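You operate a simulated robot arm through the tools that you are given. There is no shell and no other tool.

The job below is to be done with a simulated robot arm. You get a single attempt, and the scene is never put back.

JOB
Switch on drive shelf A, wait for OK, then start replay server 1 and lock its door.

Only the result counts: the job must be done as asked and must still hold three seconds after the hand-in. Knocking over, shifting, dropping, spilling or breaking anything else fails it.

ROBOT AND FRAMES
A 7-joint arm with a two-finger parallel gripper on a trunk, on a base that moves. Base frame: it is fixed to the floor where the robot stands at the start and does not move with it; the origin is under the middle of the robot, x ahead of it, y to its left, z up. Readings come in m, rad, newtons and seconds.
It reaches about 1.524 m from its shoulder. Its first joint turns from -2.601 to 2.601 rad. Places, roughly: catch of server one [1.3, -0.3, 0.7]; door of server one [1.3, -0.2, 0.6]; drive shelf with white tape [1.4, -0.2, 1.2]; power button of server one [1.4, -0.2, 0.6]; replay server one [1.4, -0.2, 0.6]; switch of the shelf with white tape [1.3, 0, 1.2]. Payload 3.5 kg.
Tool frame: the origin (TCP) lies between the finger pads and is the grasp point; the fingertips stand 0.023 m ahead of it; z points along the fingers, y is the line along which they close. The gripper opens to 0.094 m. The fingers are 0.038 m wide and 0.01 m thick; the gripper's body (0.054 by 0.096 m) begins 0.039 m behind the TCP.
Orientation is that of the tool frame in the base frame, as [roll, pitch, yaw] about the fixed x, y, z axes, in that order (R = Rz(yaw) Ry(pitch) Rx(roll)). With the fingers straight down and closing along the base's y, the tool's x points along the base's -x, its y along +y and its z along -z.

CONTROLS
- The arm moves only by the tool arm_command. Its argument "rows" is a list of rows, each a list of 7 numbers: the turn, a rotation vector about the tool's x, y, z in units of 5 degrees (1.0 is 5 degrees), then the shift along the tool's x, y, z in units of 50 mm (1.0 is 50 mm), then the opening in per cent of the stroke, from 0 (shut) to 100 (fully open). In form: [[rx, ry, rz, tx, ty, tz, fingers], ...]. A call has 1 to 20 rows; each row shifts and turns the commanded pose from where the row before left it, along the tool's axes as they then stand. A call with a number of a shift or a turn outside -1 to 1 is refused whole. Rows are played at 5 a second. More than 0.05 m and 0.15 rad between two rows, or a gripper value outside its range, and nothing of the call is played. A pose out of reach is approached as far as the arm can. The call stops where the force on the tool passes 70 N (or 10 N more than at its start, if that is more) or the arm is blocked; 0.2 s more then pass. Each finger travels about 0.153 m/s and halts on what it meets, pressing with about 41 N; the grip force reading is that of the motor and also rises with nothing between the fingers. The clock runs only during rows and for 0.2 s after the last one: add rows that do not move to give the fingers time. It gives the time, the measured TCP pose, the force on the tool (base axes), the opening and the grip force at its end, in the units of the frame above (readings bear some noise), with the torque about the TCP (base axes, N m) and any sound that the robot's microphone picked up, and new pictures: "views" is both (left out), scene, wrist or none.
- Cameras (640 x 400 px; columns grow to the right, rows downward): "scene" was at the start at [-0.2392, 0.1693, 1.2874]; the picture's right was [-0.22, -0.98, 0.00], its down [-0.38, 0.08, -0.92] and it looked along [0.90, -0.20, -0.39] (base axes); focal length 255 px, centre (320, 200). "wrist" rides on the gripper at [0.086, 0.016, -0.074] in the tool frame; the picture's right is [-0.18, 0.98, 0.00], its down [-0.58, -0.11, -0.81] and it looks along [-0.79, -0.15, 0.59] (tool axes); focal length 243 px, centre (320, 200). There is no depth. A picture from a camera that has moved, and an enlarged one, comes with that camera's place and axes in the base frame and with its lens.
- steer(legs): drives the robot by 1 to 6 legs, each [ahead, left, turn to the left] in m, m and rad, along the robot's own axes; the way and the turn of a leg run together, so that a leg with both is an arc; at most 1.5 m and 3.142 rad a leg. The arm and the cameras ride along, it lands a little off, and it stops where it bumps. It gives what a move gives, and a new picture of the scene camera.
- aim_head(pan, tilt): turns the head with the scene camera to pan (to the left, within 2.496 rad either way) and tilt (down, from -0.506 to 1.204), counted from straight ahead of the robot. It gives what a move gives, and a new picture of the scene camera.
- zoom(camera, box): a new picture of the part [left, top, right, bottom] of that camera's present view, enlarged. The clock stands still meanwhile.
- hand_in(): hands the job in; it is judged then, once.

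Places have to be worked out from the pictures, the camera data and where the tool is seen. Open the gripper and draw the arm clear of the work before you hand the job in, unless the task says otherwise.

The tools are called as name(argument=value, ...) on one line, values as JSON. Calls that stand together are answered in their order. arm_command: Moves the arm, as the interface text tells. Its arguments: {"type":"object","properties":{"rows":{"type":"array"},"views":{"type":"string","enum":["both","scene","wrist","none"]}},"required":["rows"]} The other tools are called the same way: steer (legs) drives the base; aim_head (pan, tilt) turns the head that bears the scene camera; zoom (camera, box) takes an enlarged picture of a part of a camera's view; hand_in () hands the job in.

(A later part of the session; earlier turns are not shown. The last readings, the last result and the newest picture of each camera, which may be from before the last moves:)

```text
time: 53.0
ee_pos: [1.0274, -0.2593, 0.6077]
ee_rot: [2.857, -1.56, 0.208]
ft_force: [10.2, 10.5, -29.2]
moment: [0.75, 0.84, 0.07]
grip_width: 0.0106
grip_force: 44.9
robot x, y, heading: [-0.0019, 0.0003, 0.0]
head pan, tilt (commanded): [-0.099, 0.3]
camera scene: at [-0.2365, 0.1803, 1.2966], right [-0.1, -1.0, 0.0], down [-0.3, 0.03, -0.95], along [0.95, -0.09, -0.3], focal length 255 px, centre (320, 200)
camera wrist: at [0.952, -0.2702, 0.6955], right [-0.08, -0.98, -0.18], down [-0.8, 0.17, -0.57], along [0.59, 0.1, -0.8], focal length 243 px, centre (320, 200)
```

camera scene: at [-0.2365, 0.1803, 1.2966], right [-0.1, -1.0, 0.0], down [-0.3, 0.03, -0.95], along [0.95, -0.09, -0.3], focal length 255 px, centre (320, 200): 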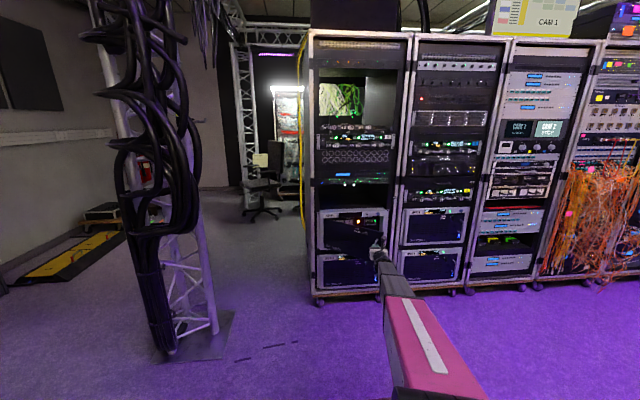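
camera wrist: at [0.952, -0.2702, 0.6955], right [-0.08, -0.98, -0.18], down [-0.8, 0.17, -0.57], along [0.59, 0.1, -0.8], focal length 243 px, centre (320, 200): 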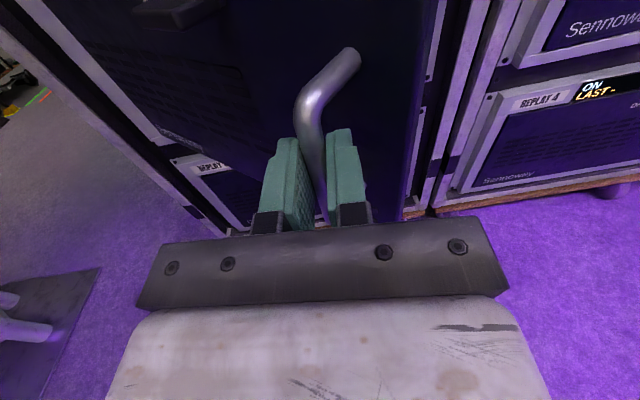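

No limit now; door about 40° open. I keep pulling along the arc to about 60°.

arm_command(rows=[[0.25, 0, 0, 0, -0.242, -0.21, 0], [0.25, 0, 0, 0, -0.242, -0.21, 0], [0.25, 0, 0, 0, -0.242, -0.21, 0], [0.25, 0, 0, 0, -0.242, -0.21, 0], [0.25, 0, 0, 0, -0.282, -0.153, 0], [0.25, 0, 0, 0, -0.282, -0.153, 0], [0.25, 0, 0, 0, -0.282, -0.153, 0], [0.25, 0, 0, 0, -0.282, -0.153, 0]], views="both")

```text
time: 54.9
ee_pos: [0.9512, -0.156, 0.6101]
ee_rot: [-3.091, -1.564, 0.047]
ft_force: [-21.1, -10.1, -12.5]
moment: [-0.42, 1.21, -0.1]
grip_width: 0.0106
grip_force: 44.5
robot x, y, heading: [-0.0028, -0.0023, 0.001]
head pan, tilt (commanded): [-0.099, 0.3]
camera scene: at [-0.2377, 0.1801, 1.2964], right [-0.1, -1.0, 0.0], down [-0.29, 0.03, -0.96], along [0.95, -0.09, -0.3], focal length 255 px, centre (320, 200)
camera wrist: at [0.8796, -0.1801, 0.6972], right [0.09, -0.98, -0.18], down [-0.82, 0.03, -0.58], along [0.57, 0.2, -0.8], focal length 243 px, centre (320, 200)
```

scene: 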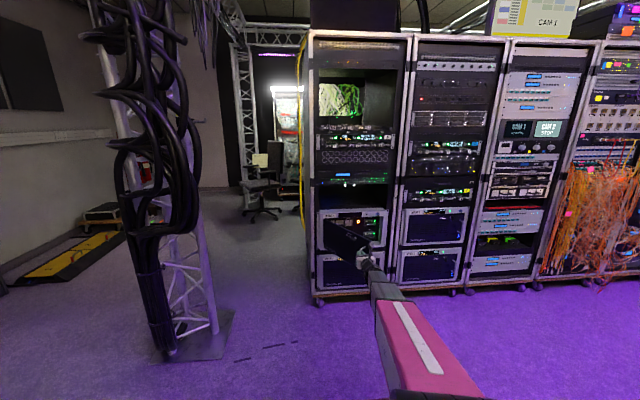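
wrist: 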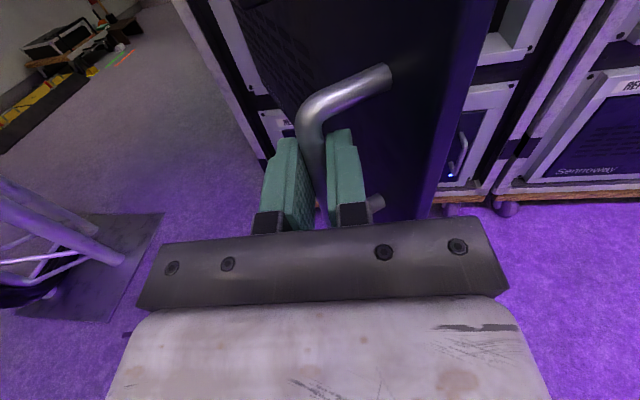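

The door stands about 60° open and the inside is visible. I look at the interior through the scene camera.

zoom(camera="scene", box=[310, 200, 406, 260])

zoom(camera="scene", box=[340, 208, 388, 238])

```text
6.67 times, centred on (358, 230) of scene
camera zoom: at [-0.2377, 0.1801, 1.2964], right [-0.1, -1.0, 0.0], down [-0.29, 0.03, -0.96], along [0.95, -0.09, -0.3], focal length 1700 px, centre (67, 0)
```

zoom: 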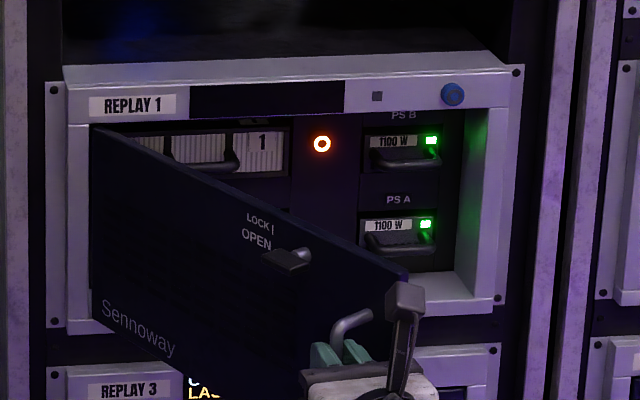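

```text
13.33 times, centred on (364, 223) of scene
camera zoom: at [-0.2377, 0.1801, 1.2964], right [-0.1, -1.0, 0.0], down [-0.29, 0.03, -0.96], along [0.95, -0.09, -0.3], focal length 3400 px, centre (-267, -107)
```

zoom: 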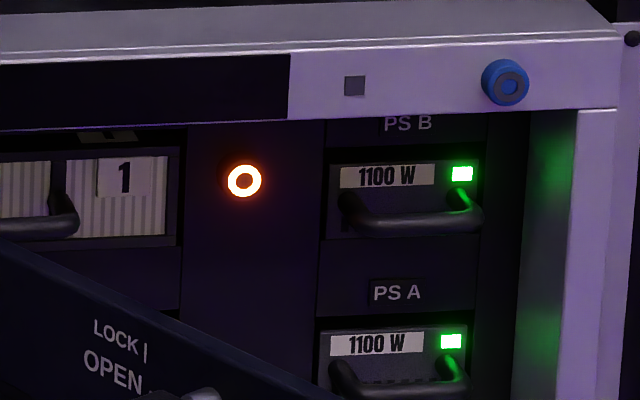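

Inside I see the power button: an orange-lit ring at about (1.37, -0.25, 0.63), next to two supplies. I open the door further along the arc so the arm can reach in freely, yawing slightly to the right.

arm_command(rows=[[-0.5, 0, 0, 0, -0.303, -0.101, 0], [-0.5, 0, 0, 0, -0.303, -0.101, 0], [-0.5, 0, 0, 0, -0.303, -0.101, 0], [-0.5, 0, 0, 0, -0.303, -0.101, 0]], views="both")

```text
time: 55.9
ee_pos: [0.9337, -0.1121, 0.61]
ee_rot: [-3.017, -1.565, -0.155]
ft_force: [-27.4, -8.5, -7.1]
moment: [-0.1, -1.3, -0.06]
grip_width: 0.011
grip_force: 44.9
out of reach, approached as far as the arm can: row 4
robot x, y, heading: [0.0002, -0.0004, -0.004]
head pan, tilt (commanded): [-0.099, 0.3]
camera scene: at [-0.238, 0.1802, 1.2963], right [-0.1, -1.0, 0.0], down [-0.29, 0.03, -0.96], along [0.95, -0.09, -0.3], focal length 255 px, centre (320, 200)
camera wrist: at [0.8594, -0.1266, 0.6971], right [-0.03, -0.98, -0.18], down [-0.81, 0.13, -0.58], along [0.59, 0.13, -0.8], focal length 243 px, centre (320, 200)
```

scene: 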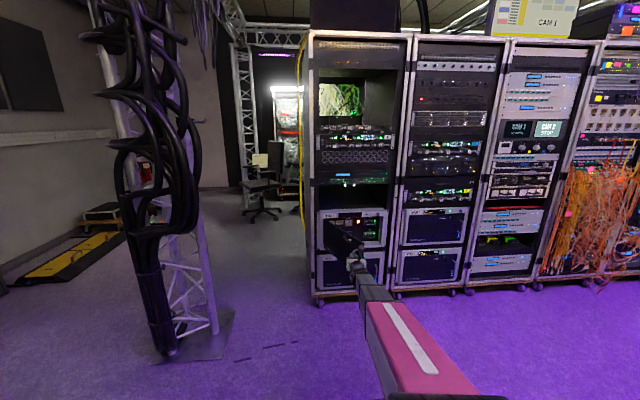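
wrist: 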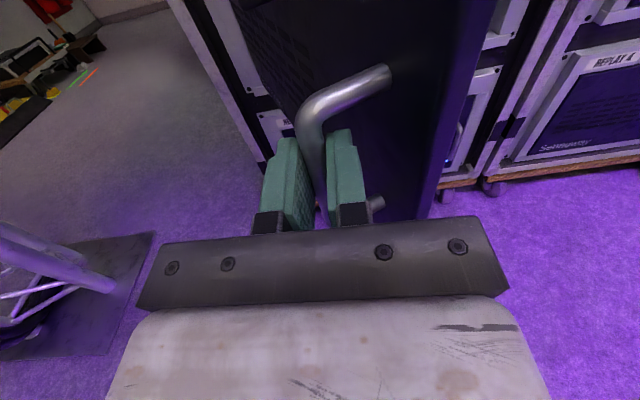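

The arm is again at its yaw limit, with the door at roughly 66°. That should suffice; I release with a small opening and withdraw straight back.

arm_command(rows=[[0, 0, 0, 0, 0.1, 0.05, 0], [0, 0, 0, 0, 0, 0, 12], [0, 0, 0, 0, 0, 0, 22], [0, 0, 0, 0, 0, 0, 22]], views="wrist")

```text
time: 56.9
ee_pos: [0.9369, -0.1319, 0.6128]
ee_rot: [3.119, -1.56, -0.029]
ft_force: [0.3, -0.4, 0.0]
moment: [0.0, 0.01, 0.05]
grip_width: 0.0206
grip_force: 0.1
out of reach, approached as far as the arm can: row 1
robot x, y, heading: [-0.0007, 0.0021, 0.003]
head pan, tilt (commanded): [-0.099, 0.3]
camera wrist: at [0.8627, -0.1437, 0.7007], right [-0.05, -0.98, -0.18], down [-0.81, 0.15, -0.57], along [0.59, 0.12, -0.8], focal length 243 px, centre (320, 200)
```

wrist: 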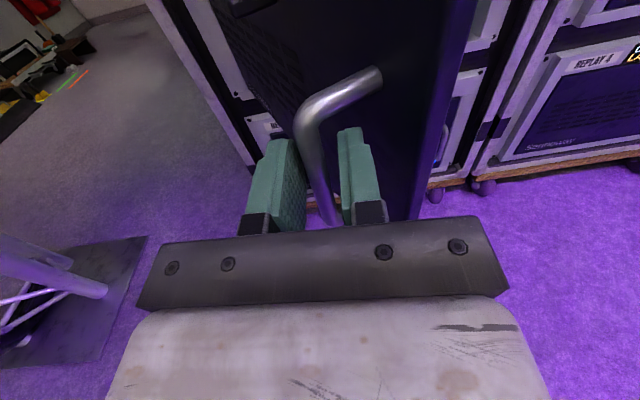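

Released with no force. I retreat straight back about 10 cm.

arm_command(rows=[[0, 0, 0, 0, 0, -0.4, 22], [0, 0, 0, 0, 0, -0.5, 22], [0, 0, 0, 0, 0, -0.5, 22], [0, 0, 0, 0, 0, -0.5, 22]], views="both")

```text
time: 57.9
ee_pos: [0.8413, -0.1388, 0.6197]
ee_rot: [3.094, -1.561, -0.02]
ft_force: [0.0, 0.5, -0.5]
moment: [0.0, -0.01, 0.05]
grip_width: 0.0205
grip_force: 0.1
out of reach, approached as far as the arm can: row 1, 2
robot x, y, heading: [-0.0, 0.0038, 0.002]
head pan, tilt (commanded): [-0.099, 0.3]
camera scene: at [-0.2377, 0.1803, 1.2964], right [-0.1, -1.0, 0.0], down [-0.29, 0.03, -0.96], along [0.95, -0.09, -0.3], focal length 255 px, centre (320, 200)
camera wrist: at [0.766, -0.1499, 0.7074], right [-0.07, -0.98, -0.18], down [-0.8, 0.16, -0.57], along [0.59, 0.11, -0.8], focal length 243 px, centre (320, 200)
```

scene: 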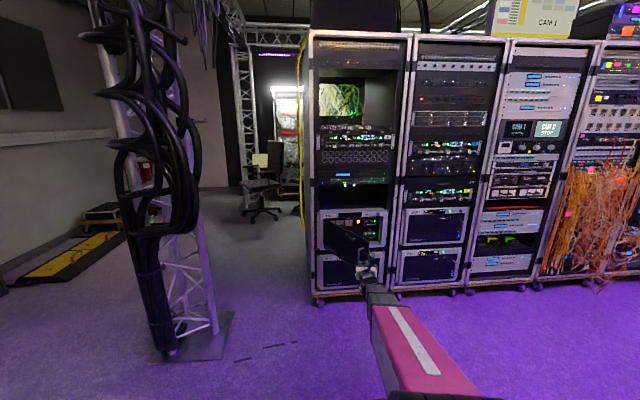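
wrist: 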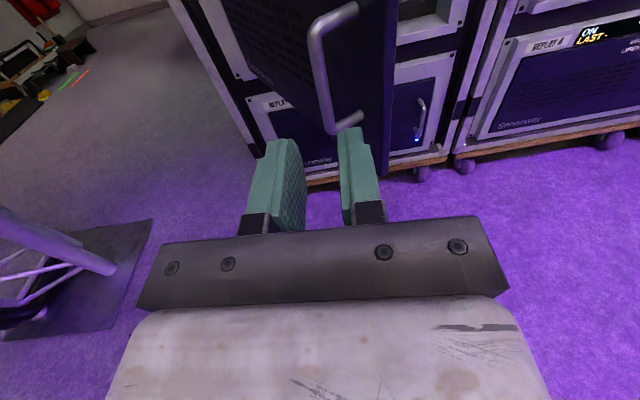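

Clear of the handle. I lift above the door's height and move right, then check the view of the opening.

arm_command(rows=[[0, 0, 0, 0.8, 0, 0, 0], [0, 0, 0, 0.8, 0, 0, 0], [0, 0, 0, 0.8, 0, 0, 0], [0, 0, 0, 0.8, 0, 0, 0], [0, 0, 0, 0.8, 0, 0, 0], [0, 0, 0, 0, 0.8, 0, 0], [0, 0, 0, 0, 0.8, 0, 0], [0, 0, 0, 0, 0.8, 0, 0], [0, 0, 0, 0, 0.8, 0, 0], [0, 0, 0, 0, 0.8, 0, 0]], views="both")

zoom(camera="scene", box=[310, 200, 406, 260])

zoom(camera="wrist", box=[160, 0, 480, 200])

```text
time: 60.0
ee_pos: [0.8252, -0.3372, 0.8176]
ee_rot: [3.11, -1.565, -0.046]
ft_force: [-0.5, 0.0, 0.7]
moment: [0.0, 0.01, -0.01]
grip_width: 0.0001
grip_force: 41.4
robot x, y, heading: [-0.0001, -0.0038, -0.001]
head pan, tilt (commanded): [-0.099, 0.3]
camera scene: at [-0.2378, 0.1802, 1.2964], right [-0.1, -1.0, 0.0], down [-0.29, 0.03, -0.96], along [0.95, -0.09, -0.3], focal length 255 px, centre (320, 200)
camera wrist: at [0.7509, -0.3475, 0.9054], right [-0.08, -0.98, -0.18], down [-0.8, 0.17, -0.58], along [0.6, 0.1, -0.8], focal length 243 px, centre (320, 200)
```

scene: 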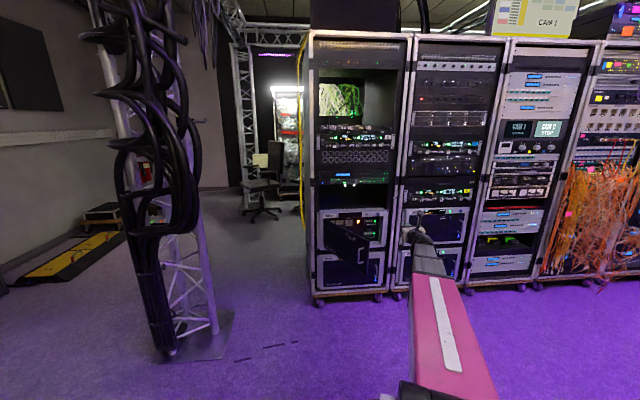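
wrist: 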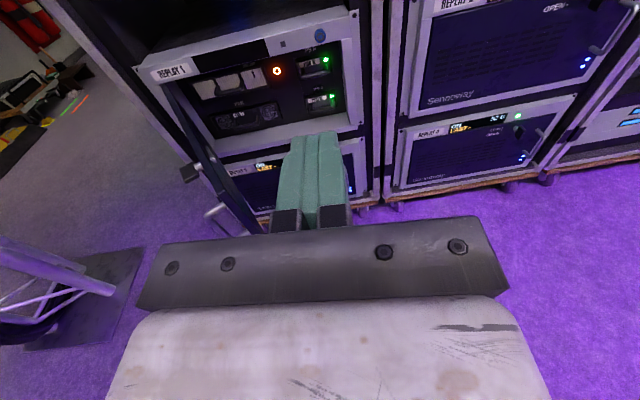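

```text
6.67 times, centred on (358, 230) of scene
camera zoom: at [-0.2378, 0.1802, 1.2964], right [-0.1, -1.0, 0.0], down [-0.29, 0.03, -0.96], along [0.95, -0.09, -0.3], focal length 1700 px, centre (67, 0)
```

zoom: 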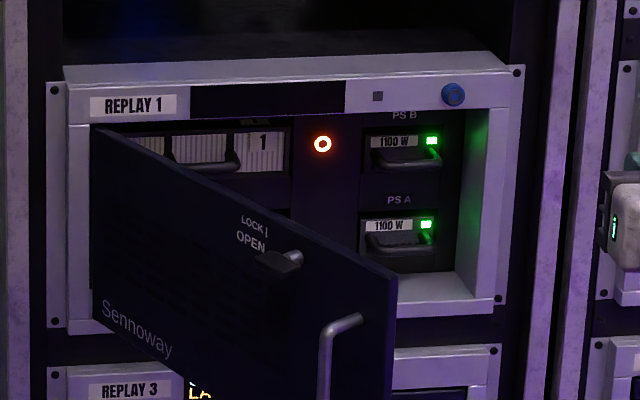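

```text
2.00 times, centred on (320, 100) of wrist
camera zoom: at [0.7509, -0.3475, 0.9054], right [-0.08, -0.98, -0.18], down [-0.8, 0.17, -0.58], along [0.6, 0.1, -0.8], focal length 485 px, centre (320, 400)
```

zoom: 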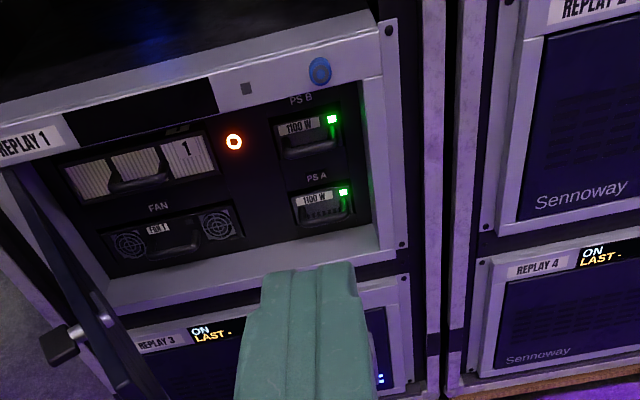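

Two views put the power button at about (1.350, -0.243, 0.643), 6 cm inside the door plane. I enlarge it to see whether it stands proud.

zoom(camera="wrist", box=[257, 56, 297, 81])

zoom(camera="scene", box=[336, 208, 376, 233])

```text
16.00 times, centred on (277, 68) of wrist
camera zoom: at [0.7509, -0.3475, 0.9054], right [-0.08, -0.98, -0.18], down [-0.8, 0.17, -0.58], along [0.6, 0.1, -0.8], focal length 3882 px, centre (1008, 2304)
```

zoom: 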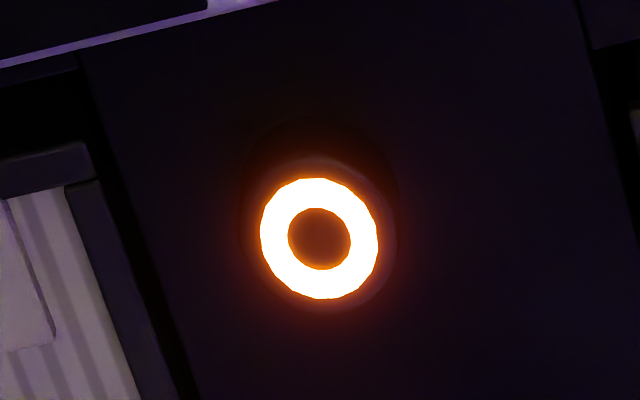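

```text
16.00 times, centred on (356, 220) of scene
camera zoom: at [-0.2378, 0.1802, 1.2964], right [-0.1, -1.0, 0.0], down [-0.29, 0.03, -0.96], along [0.95, -0.09, -0.3], focal length 4081 px, centre (-256, -128)
```

zoom: 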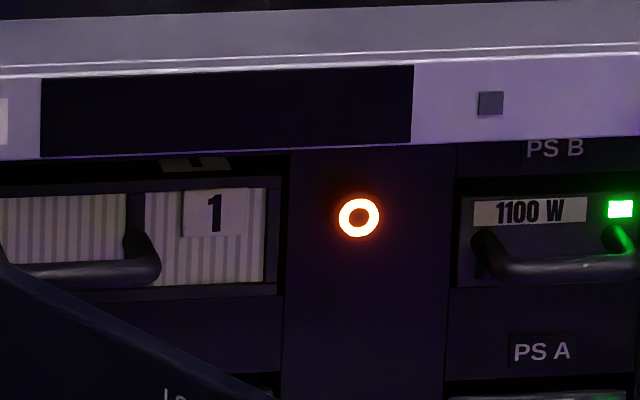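

The button stands proud of the panel, so a flat push works. I shut the fingers, tilt them 10° up with a slight left yaw (to keep the camera clear of the bezel), lower, and come forward to about x=1.20, right of the door edge.

arm_command(rows=[[0.95, 0, 0, 0, 0, 0, 0], [0.95, 0, 0, 0, 0, 0, 0], [0, 1, 0, 0, 0, 0, 0], [0, 1, 0, 0, 0, 0, 0], [0, 0, 0, -0.805, 0, -0.142, 0], [0, 0, 0, -0.805, 0, -0.142, 0], [0, 0, 0, -0.805, 0, -0.142, 0], [0, 0, 0, -0.805, 0, -0.142, 0]], views="wrist")

```text
time: 61.9
ee_pos: [0.8258, -0.3375, 0.6534]
ee_rot: [-0.001, -1.404, -3.053]
ft_force: [-0.4, -0.7, 0.7]
moment: [-0.02, -0.02, -0.01]
grip_width: 0.0
grip_force: 41.1
robot x, y, heading: [0.0014, 0.0021, -0.0]
head pan, tilt (commanded): [-0.099, 0.3]
camera wrist: at [0.7399, -0.3611, 0.7269], right [0.12, -0.98, -0.18], down [-0.7, 0.05, -0.71], along [0.7, 0.21, -0.68], focal length 243 px, centre (320, 200)
```

wrist: 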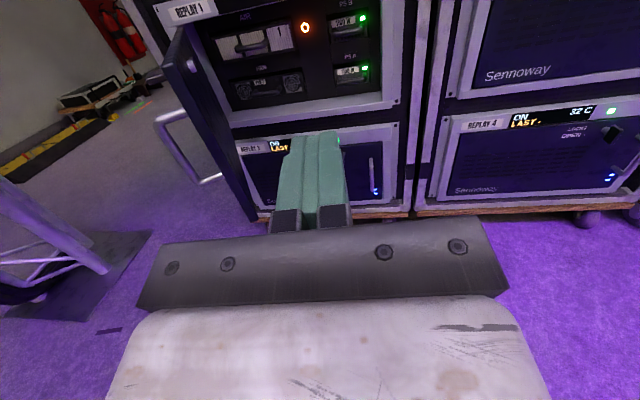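

In reach and clear. I move forward toward the button.

arm_command(rows=[[0, 0, 0, -0.147, -0.118, 0.833, 0], [0, 0, 0, -0.147, -0.118, 0.833, 0], [0, 0, 0, -0.147, -0.118, 0.833, 0], [0, 0, 0, -0.147, -0.118, 0.833, 0], [0, 0, 0, -0.147, -0.118, 0.833, 0], [0, 0, 0, -0.147, -0.118, 0.833, 0], [0, 0, 0, -0.147, -0.118, 0.833, 0], [0, 0, 0, -0.147, -0.118, 0.833, 0], [0, 0, 0, -0.147, -0.118, 0.833, 0], [0, 0, 0, 0, 0, 0, 0]], views="both")

zoom(camera="wrist", box=[160, 0, 480, 200])

zoom(camera="scene", box=[310, 200, 406, 260])

```text
time: 64.0
ee_pos: [1.1993, -0.2493, 0.6515]
ee_rot: [-0.001, -1.404, -3.051]
ft_force: [0.9, 0.3, 0.4]
moment: [0.0, -0.01, 0.02]
grip_width: 0.0
grip_force: 40.7
robot x, y, heading: [-0.0022, 0.0042, -0.002]
head pan, tilt (commanded): [-0.099, 0.3]
camera scene: at [-0.2377, 0.1803, 1.2964], right [-0.1, -1.0, 0.0], down [-0.29, 0.03, -0.96], along [0.95, -0.09, -0.3], focal length 255 px, centre (320, 200)
camera wrist: at [1.1134, -0.2736, 0.7252], right [0.12, -0.98, -0.18], down [-0.7, 0.05, -0.71], along [0.7, 0.21, -0.68], focal length 243 px, centre (320, 200)
```

scene: 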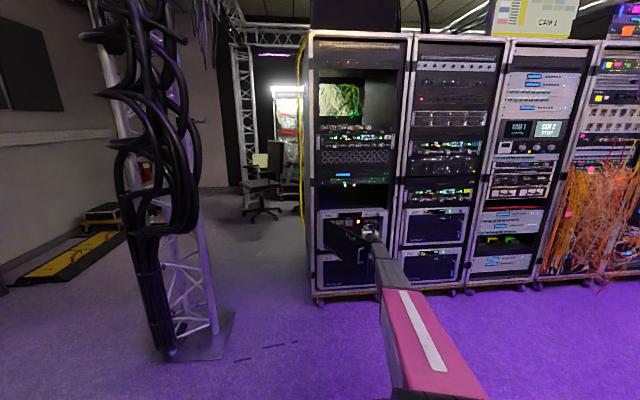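
wrist: 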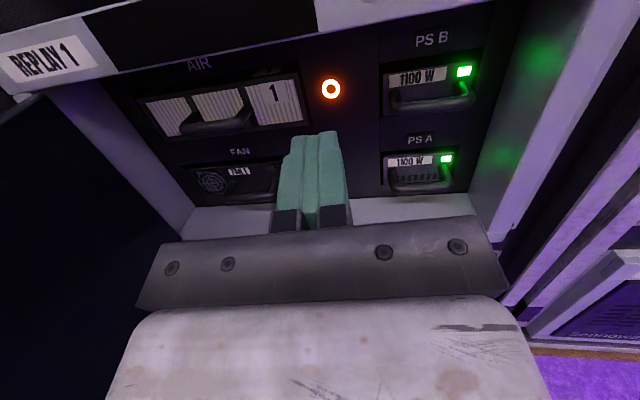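

```text
2.00 times, centred on (320, 100) of wrist
camera zoom: at [1.1134, -0.2736, 0.7252], right [0.12, -0.98, -0.18], down [-0.7, 0.05, -0.71], along [0.7, 0.21, -0.68], focal length 485 px, centre (320, 400)
```

zoom: 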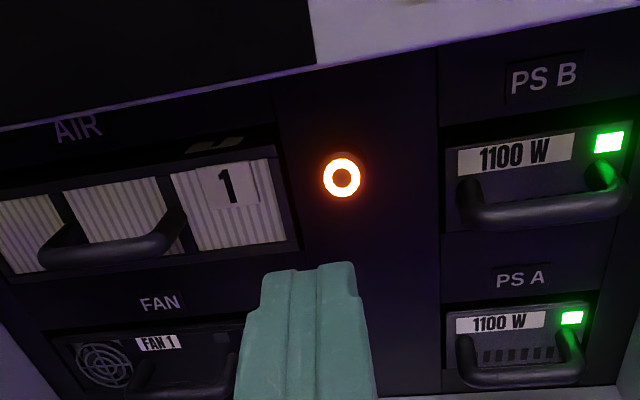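

```text
6.67 times, centred on (358, 230) of scene
camera zoom: at [-0.2377, 0.1803, 1.2964], right [-0.1, -1.0, 0.0], down [-0.29, 0.03, -0.96], along [0.95, -0.09, -0.3], focal length 1700 px, centre (67, 0)
```

zoom: 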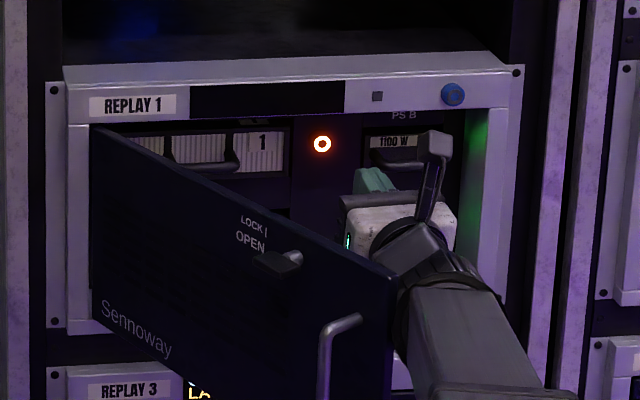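

The button front triangulates to (1.342, -0.241, 0.644). I advance to about 1.5 cm before it.

arm_command(rows=[[0, 0, 0, -0.0615, 0.0125, 0.501, 0], [0, 0, 0, -0.0615, 0.0125, 0.501, 0], [0, 0, 0, -0.0615, 0.0125, 0.501, 0], [0, 0, 0, -0.0615, 0.0125, 0.501, 0], [0, 0, 0, 0, 0, 0, 0]], views="wrist")

zoom(camera="wrist", box=[160, 0, 480, 200])

zoom(camera="scene", box=[330, 204, 394, 244])

```text
time: 65.2
ee_pos: [1.3013, -0.245, 0.6553]
ee_rot: [-0.003, -1.404, -3.049]
ft_force: [0.2, 0.0, -0.5]
moment: [0.0, 0.02, 0.01]
grip_width: 0.0
grip_force: 40.9
robot x, y, heading: [0.0012, 0.0025, -0.001]
head pan, tilt (commanded): [-0.099, 0.3]
camera wrist: at [1.215, -0.2681, 0.729], right [0.12, -0.98, -0.18], down [-0.7, 0.05, -0.71], along [0.7, 0.21, -0.68], focal length 243 px, centre (320, 200)
```

wrist: 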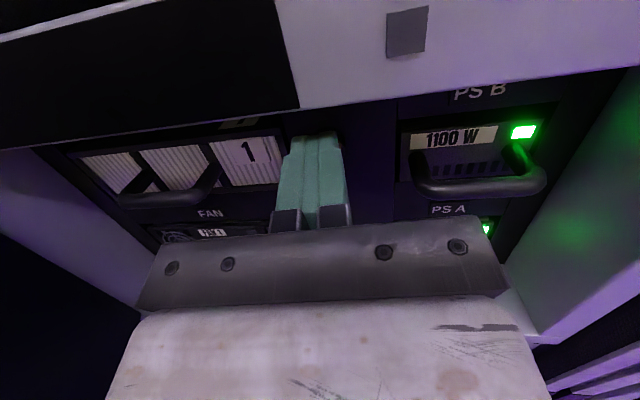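

```text
2.00 times, centred on (320, 100) of wrist
camera zoom: at [1.215, -0.2681, 0.729], right [0.12, -0.98, -0.18], down [-0.7, 0.05, -0.71], along [0.7, 0.21, -0.68], focal length 485 px, centre (320, 400)
```

zoom: 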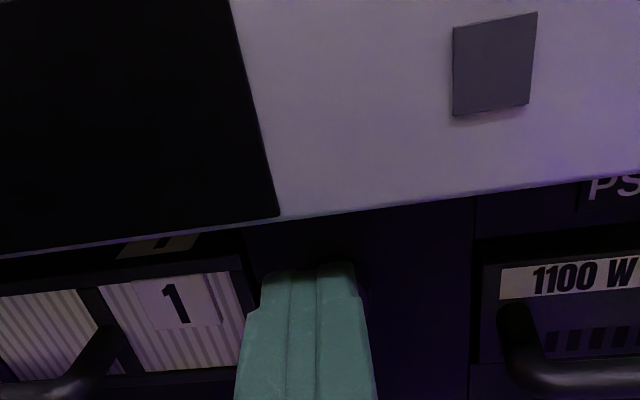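

```text
10.00 times, centred on (362, 224) of scene
camera zoom: at [-0.2377, 0.1803, 1.2964], right [-0.1, -1.0, 0.0], down [-0.29, 0.03, -0.96], along [0.95, -0.09, -0.3], focal length 2550 px, centre (-100, -40)
```

zoom: 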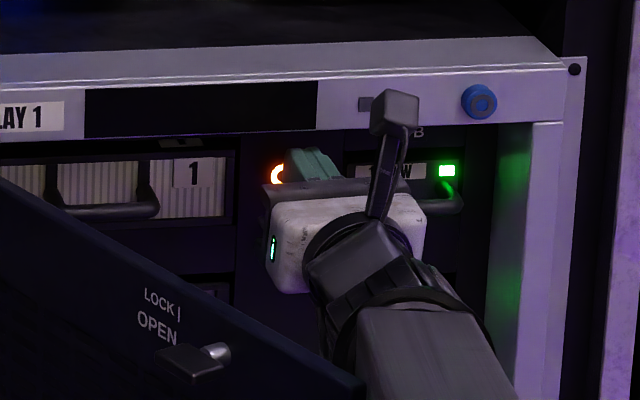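

The finger is in line with the button within a few mm. I press ahead in 4 mm steps.

arm_command(rows=[[0, 0, 0, -0.013, -0.01, 0.079, 0], [0, 0, 0, -0.013, -0.01, 0.079, 0], [0, 0, 0, -0.013, 0.007, 0.079, 0], [0, 0, 0, -0.013, 0.007, 0.079, 0], [0, 0, 0, -0.013, 0.007, 0.079, 0]], views="both")

zoom(camera="scene", box=[314, 200, 394, 250])

```text
time: 66.5
ee_pos: [1.3213, -0.2442, 0.6568]
ee_rot: [-0.002, -1.402, -3.049]
ft_force: [0.1, -0.2, 0.0]
moment: [0.0, -0.05, -0.03]
grip_width: 0.0
grip_force: 40.9
robot x, y, heading: [-0.0018, -0.001, -0.002]
head pan, tilt (commanded): [-0.099, 0.3]
camera scene: at [-0.2377, 0.1803, 1.2964], right [-0.1, -1.0, 0.0], down [-0.29, 0.03, -0.96], along [0.95, -0.09, -0.3], focal length 255 px, centre (320, 200)
camera wrist: at [1.2341, -0.2669, 0.7292], right [0.12, -0.98, -0.18], down [-0.7, 0.05, -0.71], along [0.7, 0.21, -0.68], focal length 243 px, centre (320, 200)
```

scene: 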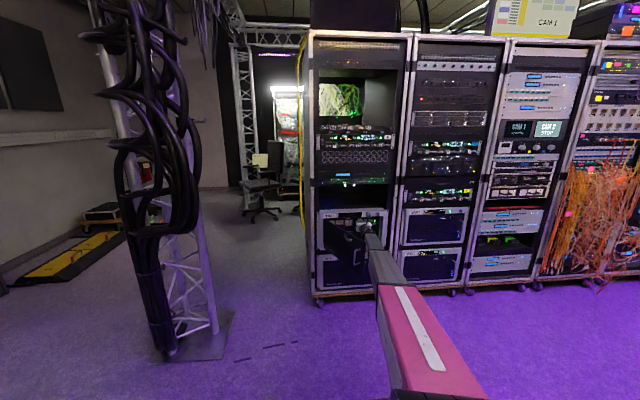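
wrist: 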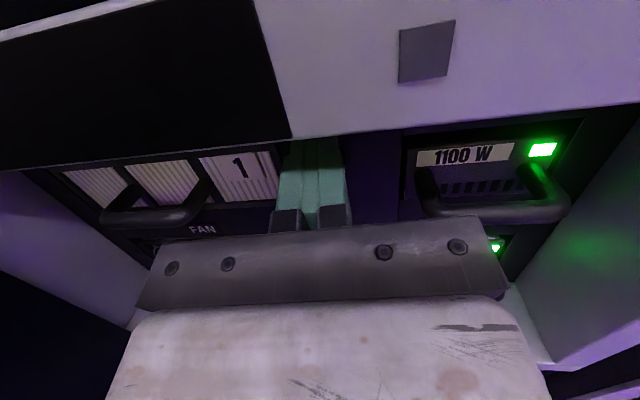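

```text
8.00 times, centred on (354, 225) of scene
camera zoom: at [-0.2377, 0.1803, 1.2964], right [-0.1, -1.0, 0.0], down [-0.29, 0.03, -0.96], along [0.95, -0.09, -0.3], focal length 2040 px, centre (48, 0)
```

zoom: 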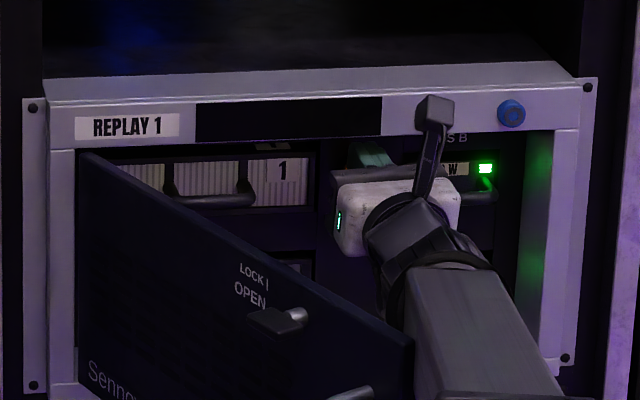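

No contact yet at tip x≈1.347. I continue in 3 mm steps until force builds.

arm_command(rows=[[0, 0, 0, -0.01, 0.005, 0.059, 0], [0, 0, 0, -0.01, 0.005, 0.059, 0]], views="none")

```text
time: 67.0
ee_pos: [1.3257, -0.2425, 0.6555]
ee_rot: [-0.004, -1.404, -3.051]
ft_force: [-2.5, 1.2, -0.8]
moment: [0.02, 0.05, 0.0]
grip_width: 0.0
grip_force: 41.1
robot x, y, heading: [-0.0007, -0.003, -0.0]
head pan, tilt (commanded): [-0.099, 0.3]
heard: click
```

I heard a click: the button was pressed. I back off and check the server's state.

arm_command(rows=[[0, 0, 0, 0.033, -0.018, -0.196, 0], [0, 0, 0, 0.066, -0.036, -0.393, 0], [0, 0, 0, 0.098, -0.03, -0.589, 0], [0, 0, 0, 0.098, -0.03, -0.589, 0]], views="both")

zoom(camera="scene", box=[314, 200, 394, 250])

zoom(camera="wrist", box=[160, 0, 480, 200])

```text
time: 68.0
ee_pos: [1.2368, -0.2466, 0.6568]
ee_rot: [-0.002, -1.404, -3.054]
ft_force: [-0.1, 0.6, 0.2]
moment: [-0.02, 0.02, -0.02]
grip_width: 0.0
grip_force: 41.3
robot x, y, heading: [-0.0034, 0.0008, 0.003]
head pan, tilt (commanded): [-0.099, 0.3]
camera scene: at [-0.2377, 0.1803, 1.2964], right [-0.1, -1.0, 0.0], down [-0.29, 0.03, -0.96], along [0.95, -0.09, -0.3], focal length 255 px, centre (320, 200)
camera wrist: at [1.1501, -0.2692, 0.7304], right [0.12, -0.98, -0.18], down [-0.7, 0.05, -0.71], along [0.7, 0.21, -0.68], focal length 243 px, centre (320, 200)
```

scene: 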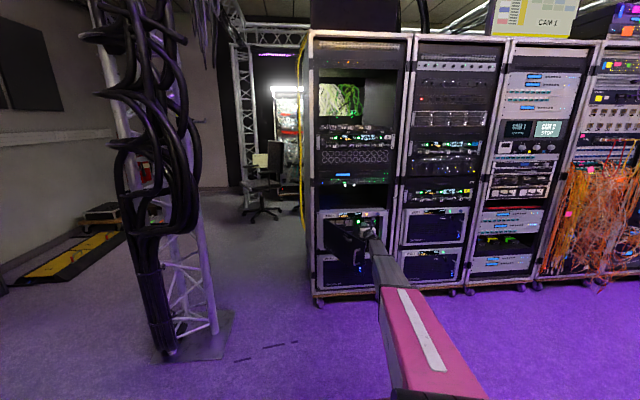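
wrist: 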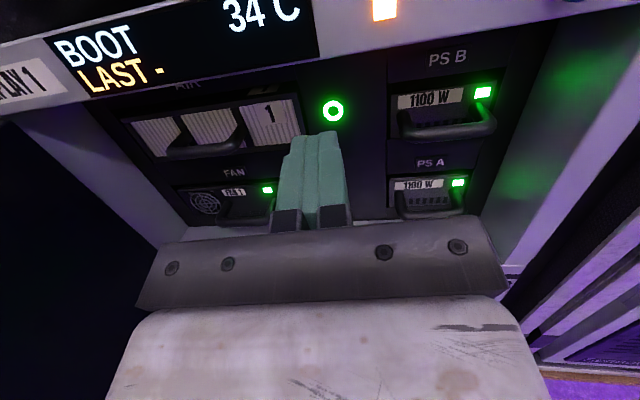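

```text
8.00 times, centred on (354, 225) of scene
camera zoom: at [-0.2377, 0.1803, 1.2964], right [-0.1, -1.0, 0.0], down [-0.29, 0.03, -0.96], along [0.95, -0.09, -0.3], focal length 2040 px, centre (48, 0)
```

zoom: 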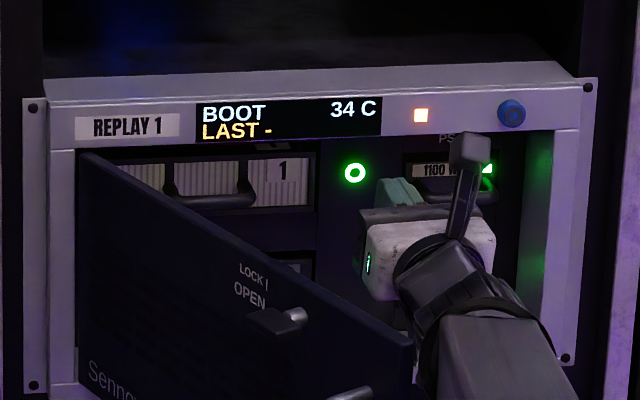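

```text
2.00 times, centred on (320, 100) of wrist
camera zoom: at [1.1501, -0.2692, 0.7304], right [0.12, -0.98, -0.18], down [-0.7, 0.05, -0.71], along [0.7, 0.21, -0.68], focal length 485 px, centre (320, 400)
```

zoom: 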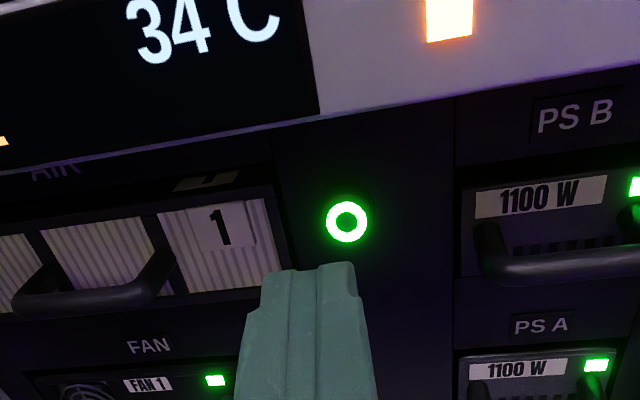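

Replay 1 now shows BOOT, its button ring is green. I withdraw the arm along the way it came in, level the gripper and lift above the door.

arm_command(rows=[[0, 0, 0, 0.15, 0.108, -0.889, 0], [0, 0, 0, 0.15, 0.108, -0.889, 0], [0, 0, 0, 0.15, 0.108, -0.889, 0], [0, 0, 0, 0.15, 0.108, -0.889, 0], [0, 0, 0, 0.15, 0.108, -0.889, 0], [0, 0, 0, 0.15, 0.108, -0.889, 0], [0, 0, 0, 0.15, 0.108, -0.889, 0], [0, 0, 0, 0.15, 0.108, -0.889, 0], [0, 0, 0, 0.15, 0.108, -0.889, 0], [0, -1, 0, 0, 0, 0, 0], [0, -1, 0, 0, 0, 0, 0], [0, 0, 0, 0.85, 0, 0, 0], [0, 0, 0, 0.85, 0, 0, 0], [0, 0, 0, 0.85, 0, 0, 0], [0, 0, 0, 0.85, 0, 0, 0]], views="both")

zoom(camera="scene", box=[310, 200, 406, 260])

zoom(camera="scene", box=[310, 110, 406, 170])

```text
time: 71.2
ee_pos: [0.8368, -0.3274, 0.8248]
ee_rot: [-2.954, -1.564, -0.1]
ft_force: [0.1, 0.9, 0.3]
moment: [-0.02, 0.03, 0.03]
grip_width: 0.0
grip_force: 41.1
robot x, y, heading: [0.0003, -0.0031, 0.007]
head pan, tilt (commanded): [-0.099, 0.3]
camera scene: at [-0.2378, 0.1803, 1.2964], right [-0.1, -1.0, 0.0], down [-0.29, 0.03, -0.96], along [0.95, -0.09, -0.3], focal length 255 px, centre (320, 200)
camera wrist: at [0.7654, -0.3511, 0.9128], right [0.08, -0.98, -0.19], down [-0.82, 0.04, -0.58], along [0.57, 0.2, -0.8], focal length 243 px, centre (320, 200)
```

scene: 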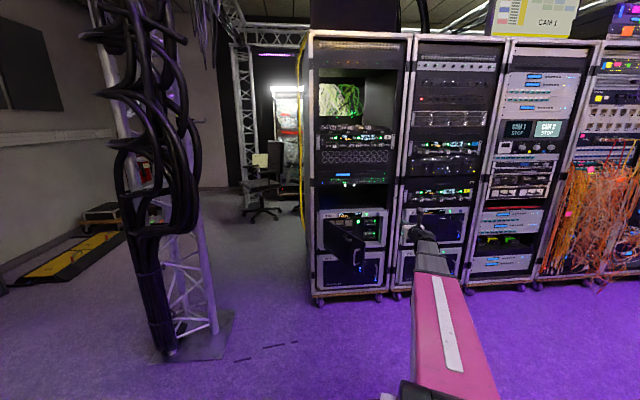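
wrist: 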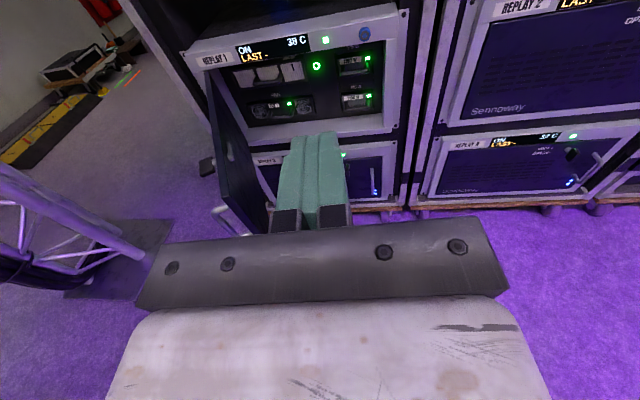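

```text
6.67 times, centred on (358, 230) of scene
camera zoom: at [-0.2378, 0.1803, 1.2964], right [-0.1, -1.0, 0.0], down [-0.29, 0.03, -0.96], along [0.95, -0.09, -0.3], focal length 1700 px, centre (67, 0)
```

zoom: 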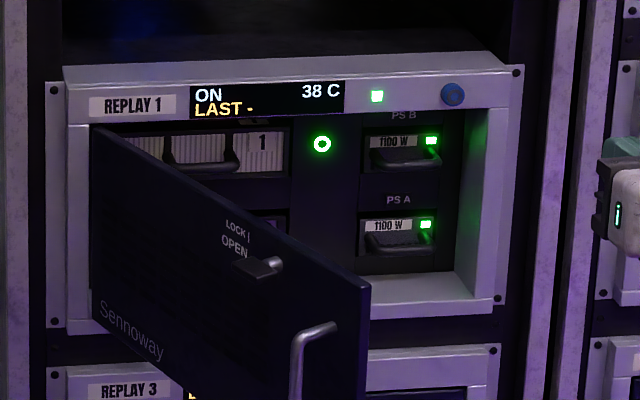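

```text
6.67 times, centred on (358, 140) of scene
camera zoom: at [-0.2378, 0.1803, 1.2964], right [-0.1, -1.0, 0.0], down [-0.29, 0.03, -0.96], along [0.95, -0.09, -0.3], focal length 1700 px, centre (67, 600)
```

zoom: 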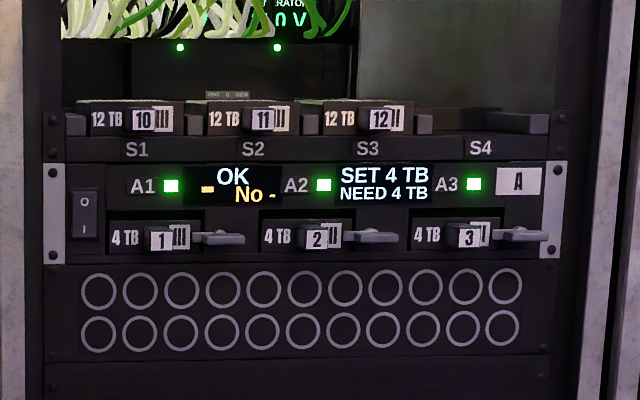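

Replay 1 reads ON, 38 °C, and shelf A still reads OK. The door stands ~65° open. To shut it I go over the door to its outer (left) side and lower the closed fingers to below handle height.

arm_command(rows=[[0, 0, 0, 0, -0.78, 0.176, 0], [0, 0, 0, 0, -0.78, 0.176, 0], [0, 0, 0, 0, -0.78, 0.176, 0], [0, 0, 0, 0, -0.78, 0.176, 0], [0, 0, 0, 0, -0.78, 0.176, 0], [0, 0, 0, 0, -0.78, 0.176, 0], [0, 0, 0, 0, -0.78, 0.176, 0], [0, 0, 0, 0, -0.78, 0.176, 0], [0, 0, 0, -0.75, 0, 0, 0], [0, 0, 0, -0.75, 0, 0, 0], [0, 0, 0, -0.75, 0, 0, 0], [0, 0, 0, -0.75, 0, 0, 0]], views="both")

```text
time: 73.8
ee_pos: [0.8793, -0.0115, 0.6771]
ee_rot: [-3.02, -1.564, -0.03]
ft_force: [-0.3, -0.2, -0.1]
moment: [0.0, 0.0, 0.02]
grip_width: 0.0
grip_force: 41.1
robot x, y, heading: [-0.0018, 0.0, -0.003]
head pan, tilt (commanded): [-0.099, 0.3]
camera scene: at [-0.2377, 0.1803, 1.2964], right [-0.1, -1.0, 0.0], down [-0.29, 0.03, -0.96], along [0.95, -0.09, -0.3], focal length 255 px, centre (320, 200)
camera wrist: at [0.8068, -0.0334, 0.7644], right [0.09, -0.98, -0.18], down [-0.82, 0.04, -0.58], along [0.57, 0.2, -0.8], focal length 243 px, centre (320, 200)
```

scene: 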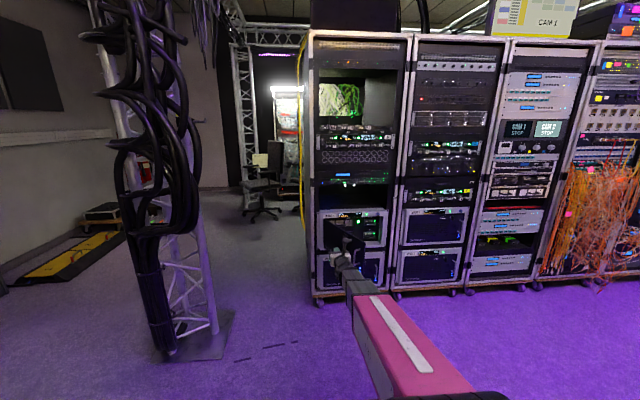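
wrist: 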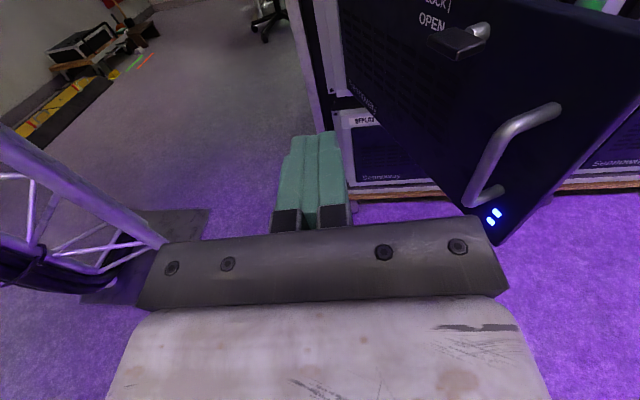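

The hand is on the door's outer side. I lower it to z≈0.525, below the handle.

arm_command(rows=[[0, 0, 0, -0.76, 0, 0, 0], [0, 0, 0, -0.76, 0, 0, 0], [0, 0, 0, -0.76, 0, 0, 0], [0, 0, 0, -0.76, 0, 0, 0]], views="both")

zoom(camera="scene", box=[310, 200, 406, 280])

```text
time: 74.8
ee_pos: [0.8786, -0.0117, 0.5232]
ee_rot: [-3.104, -1.564, 0.056]
ft_force: [-0.3, 0.0, 0.0]
moment: [-0.01, 0.01, 0.0]
grip_width: 0.0
grip_force: 41.4
robot x, y, heading: [0.0003, -0.0007, 0.001]
head pan, tilt (commanded): [-0.099, 0.3]
camera scene: at [-0.2377, 0.1803, 1.2964], right [-0.1, -1.0, 0.0], down [-0.29, 0.03, -0.96], along [0.95, -0.09, -0.3], focal length 255 px, centre (320, 200)
camera wrist: at [0.8065, -0.035, 0.6101], right [0.09, -0.98, -0.18], down [-0.82, 0.03, -0.58], along [0.57, 0.2, -0.8], focal length 243 px, centre (320, 200)
```

scene: 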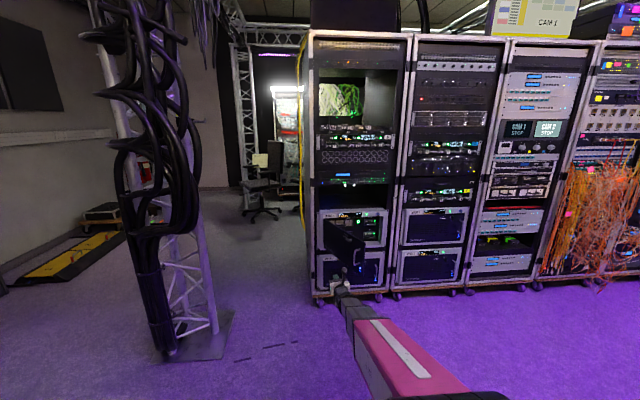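
wrist: 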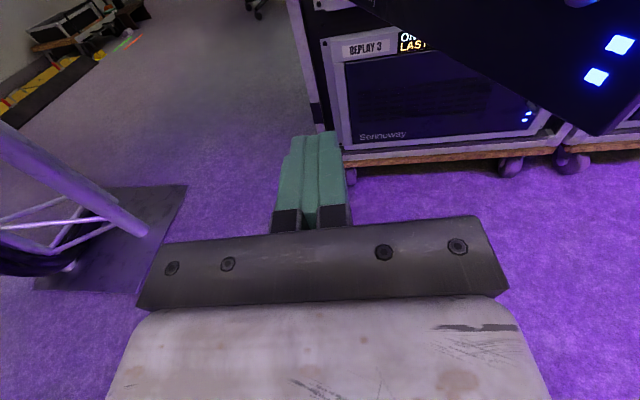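

```text
5.00 times, centred on (358, 240) of scene
camera zoom: at [-0.2377, 0.1803, 1.2964], right [-0.1, -1.0, 0.0], down [-0.29, 0.03, -0.96], along [0.95, -0.09, -0.3], focal length 1275 px, centre (130, 0)
```

zoom: 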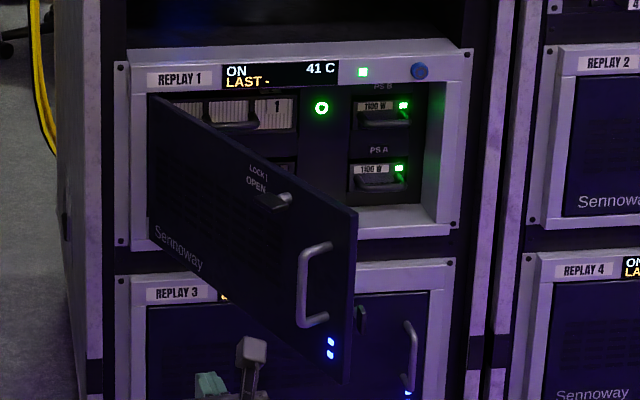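

The server is warming (41 °C) with its door open, so I shut it now. I push the door's outer face below the handle with the closed fingers, along its closing arc, first part.

arm_command(rows=[[0, 0, 0, 0, 0.835, 0.363, 0], [0, 0, 0, 0, 0.835, 0.363, 0], [0, 0, 0, 0, 0.49, 0.098, 0], [0, 0, 0, 0, 0.49, 0.098, 0], [0, 0, 0, 0, 0.296, 0.108, 0], [0, 0, 0, 0, 0.296, 0.108, 0], [0, 0, 0, 0, 0.369, 0.197, 0], [0, 0, 0, 0, 0.369, 0.197, 0], [0, 0, 0, 0, 0.369, 0.197, 0]], views="both")

zoom(camera="scene", box=[310, 200, 406, 280])

```text
time: 76.8
ee_pos: [0.9843, -0.2194, 0.5228]
ee_rot: [-3.073, -1.564, 0.018]
ft_force: [0.1, 0.0, 0.3]
moment: [-0.04, 0.02, -0.05]
grip_width: 0.0
grip_force: 41.1
robot x, y, heading: [-0.0009, -0.0003, -0.002]
head pan, tilt (commanded): [-0.099, 0.3]
camera scene: at [-0.2377, 0.1803, 1.2964], right [-0.1, -1.0, 0.0], down [-0.29, 0.03, -0.96], along [0.95, -0.09, -0.3], focal length 255 px, centre (320, 200)
camera wrist: at [0.9116, -0.2423, 0.6103], right [0.09, -0.98, -0.18], down [-0.82, 0.04, -0.58], along [0.57, 0.2, -0.8], focal length 243 px, centre (320, 200)
```

scene: 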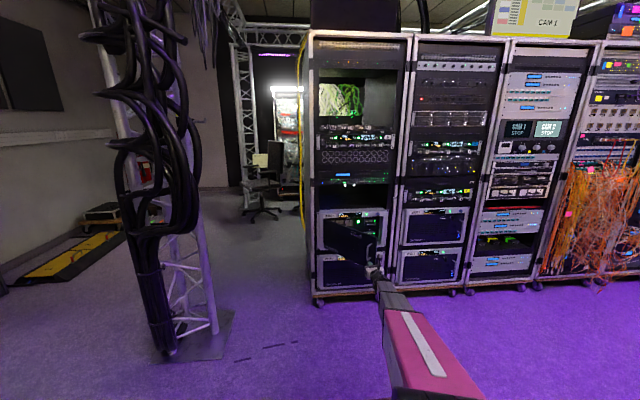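
wrist: 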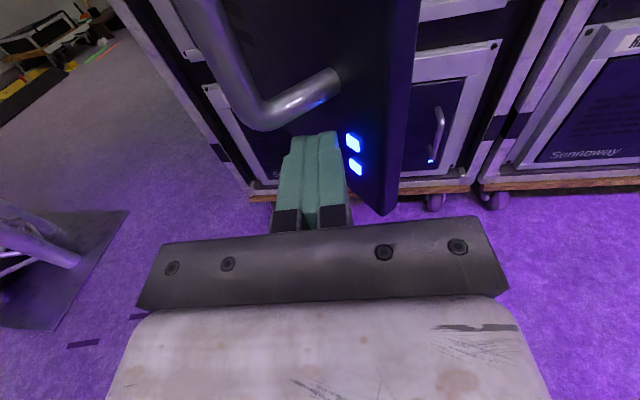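

```text
5.00 times, centred on (358, 240) of scene
camera zoom: at [-0.2377, 0.1803, 1.2964], right [-0.1, -1.0, 0.0], down [-0.29, 0.03, -0.96], along [0.95, -0.09, -0.3], focal length 1275 px, centre (130, 0)
```

zoom: 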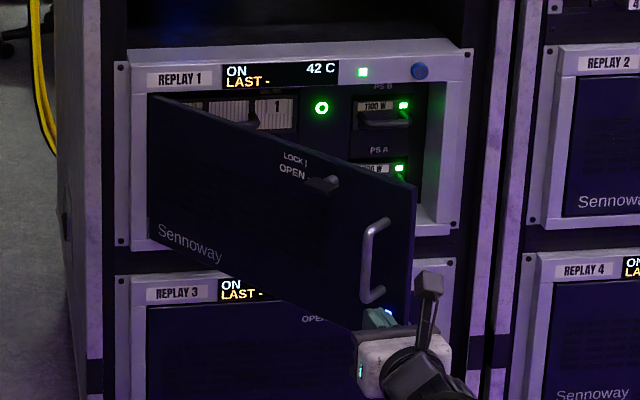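

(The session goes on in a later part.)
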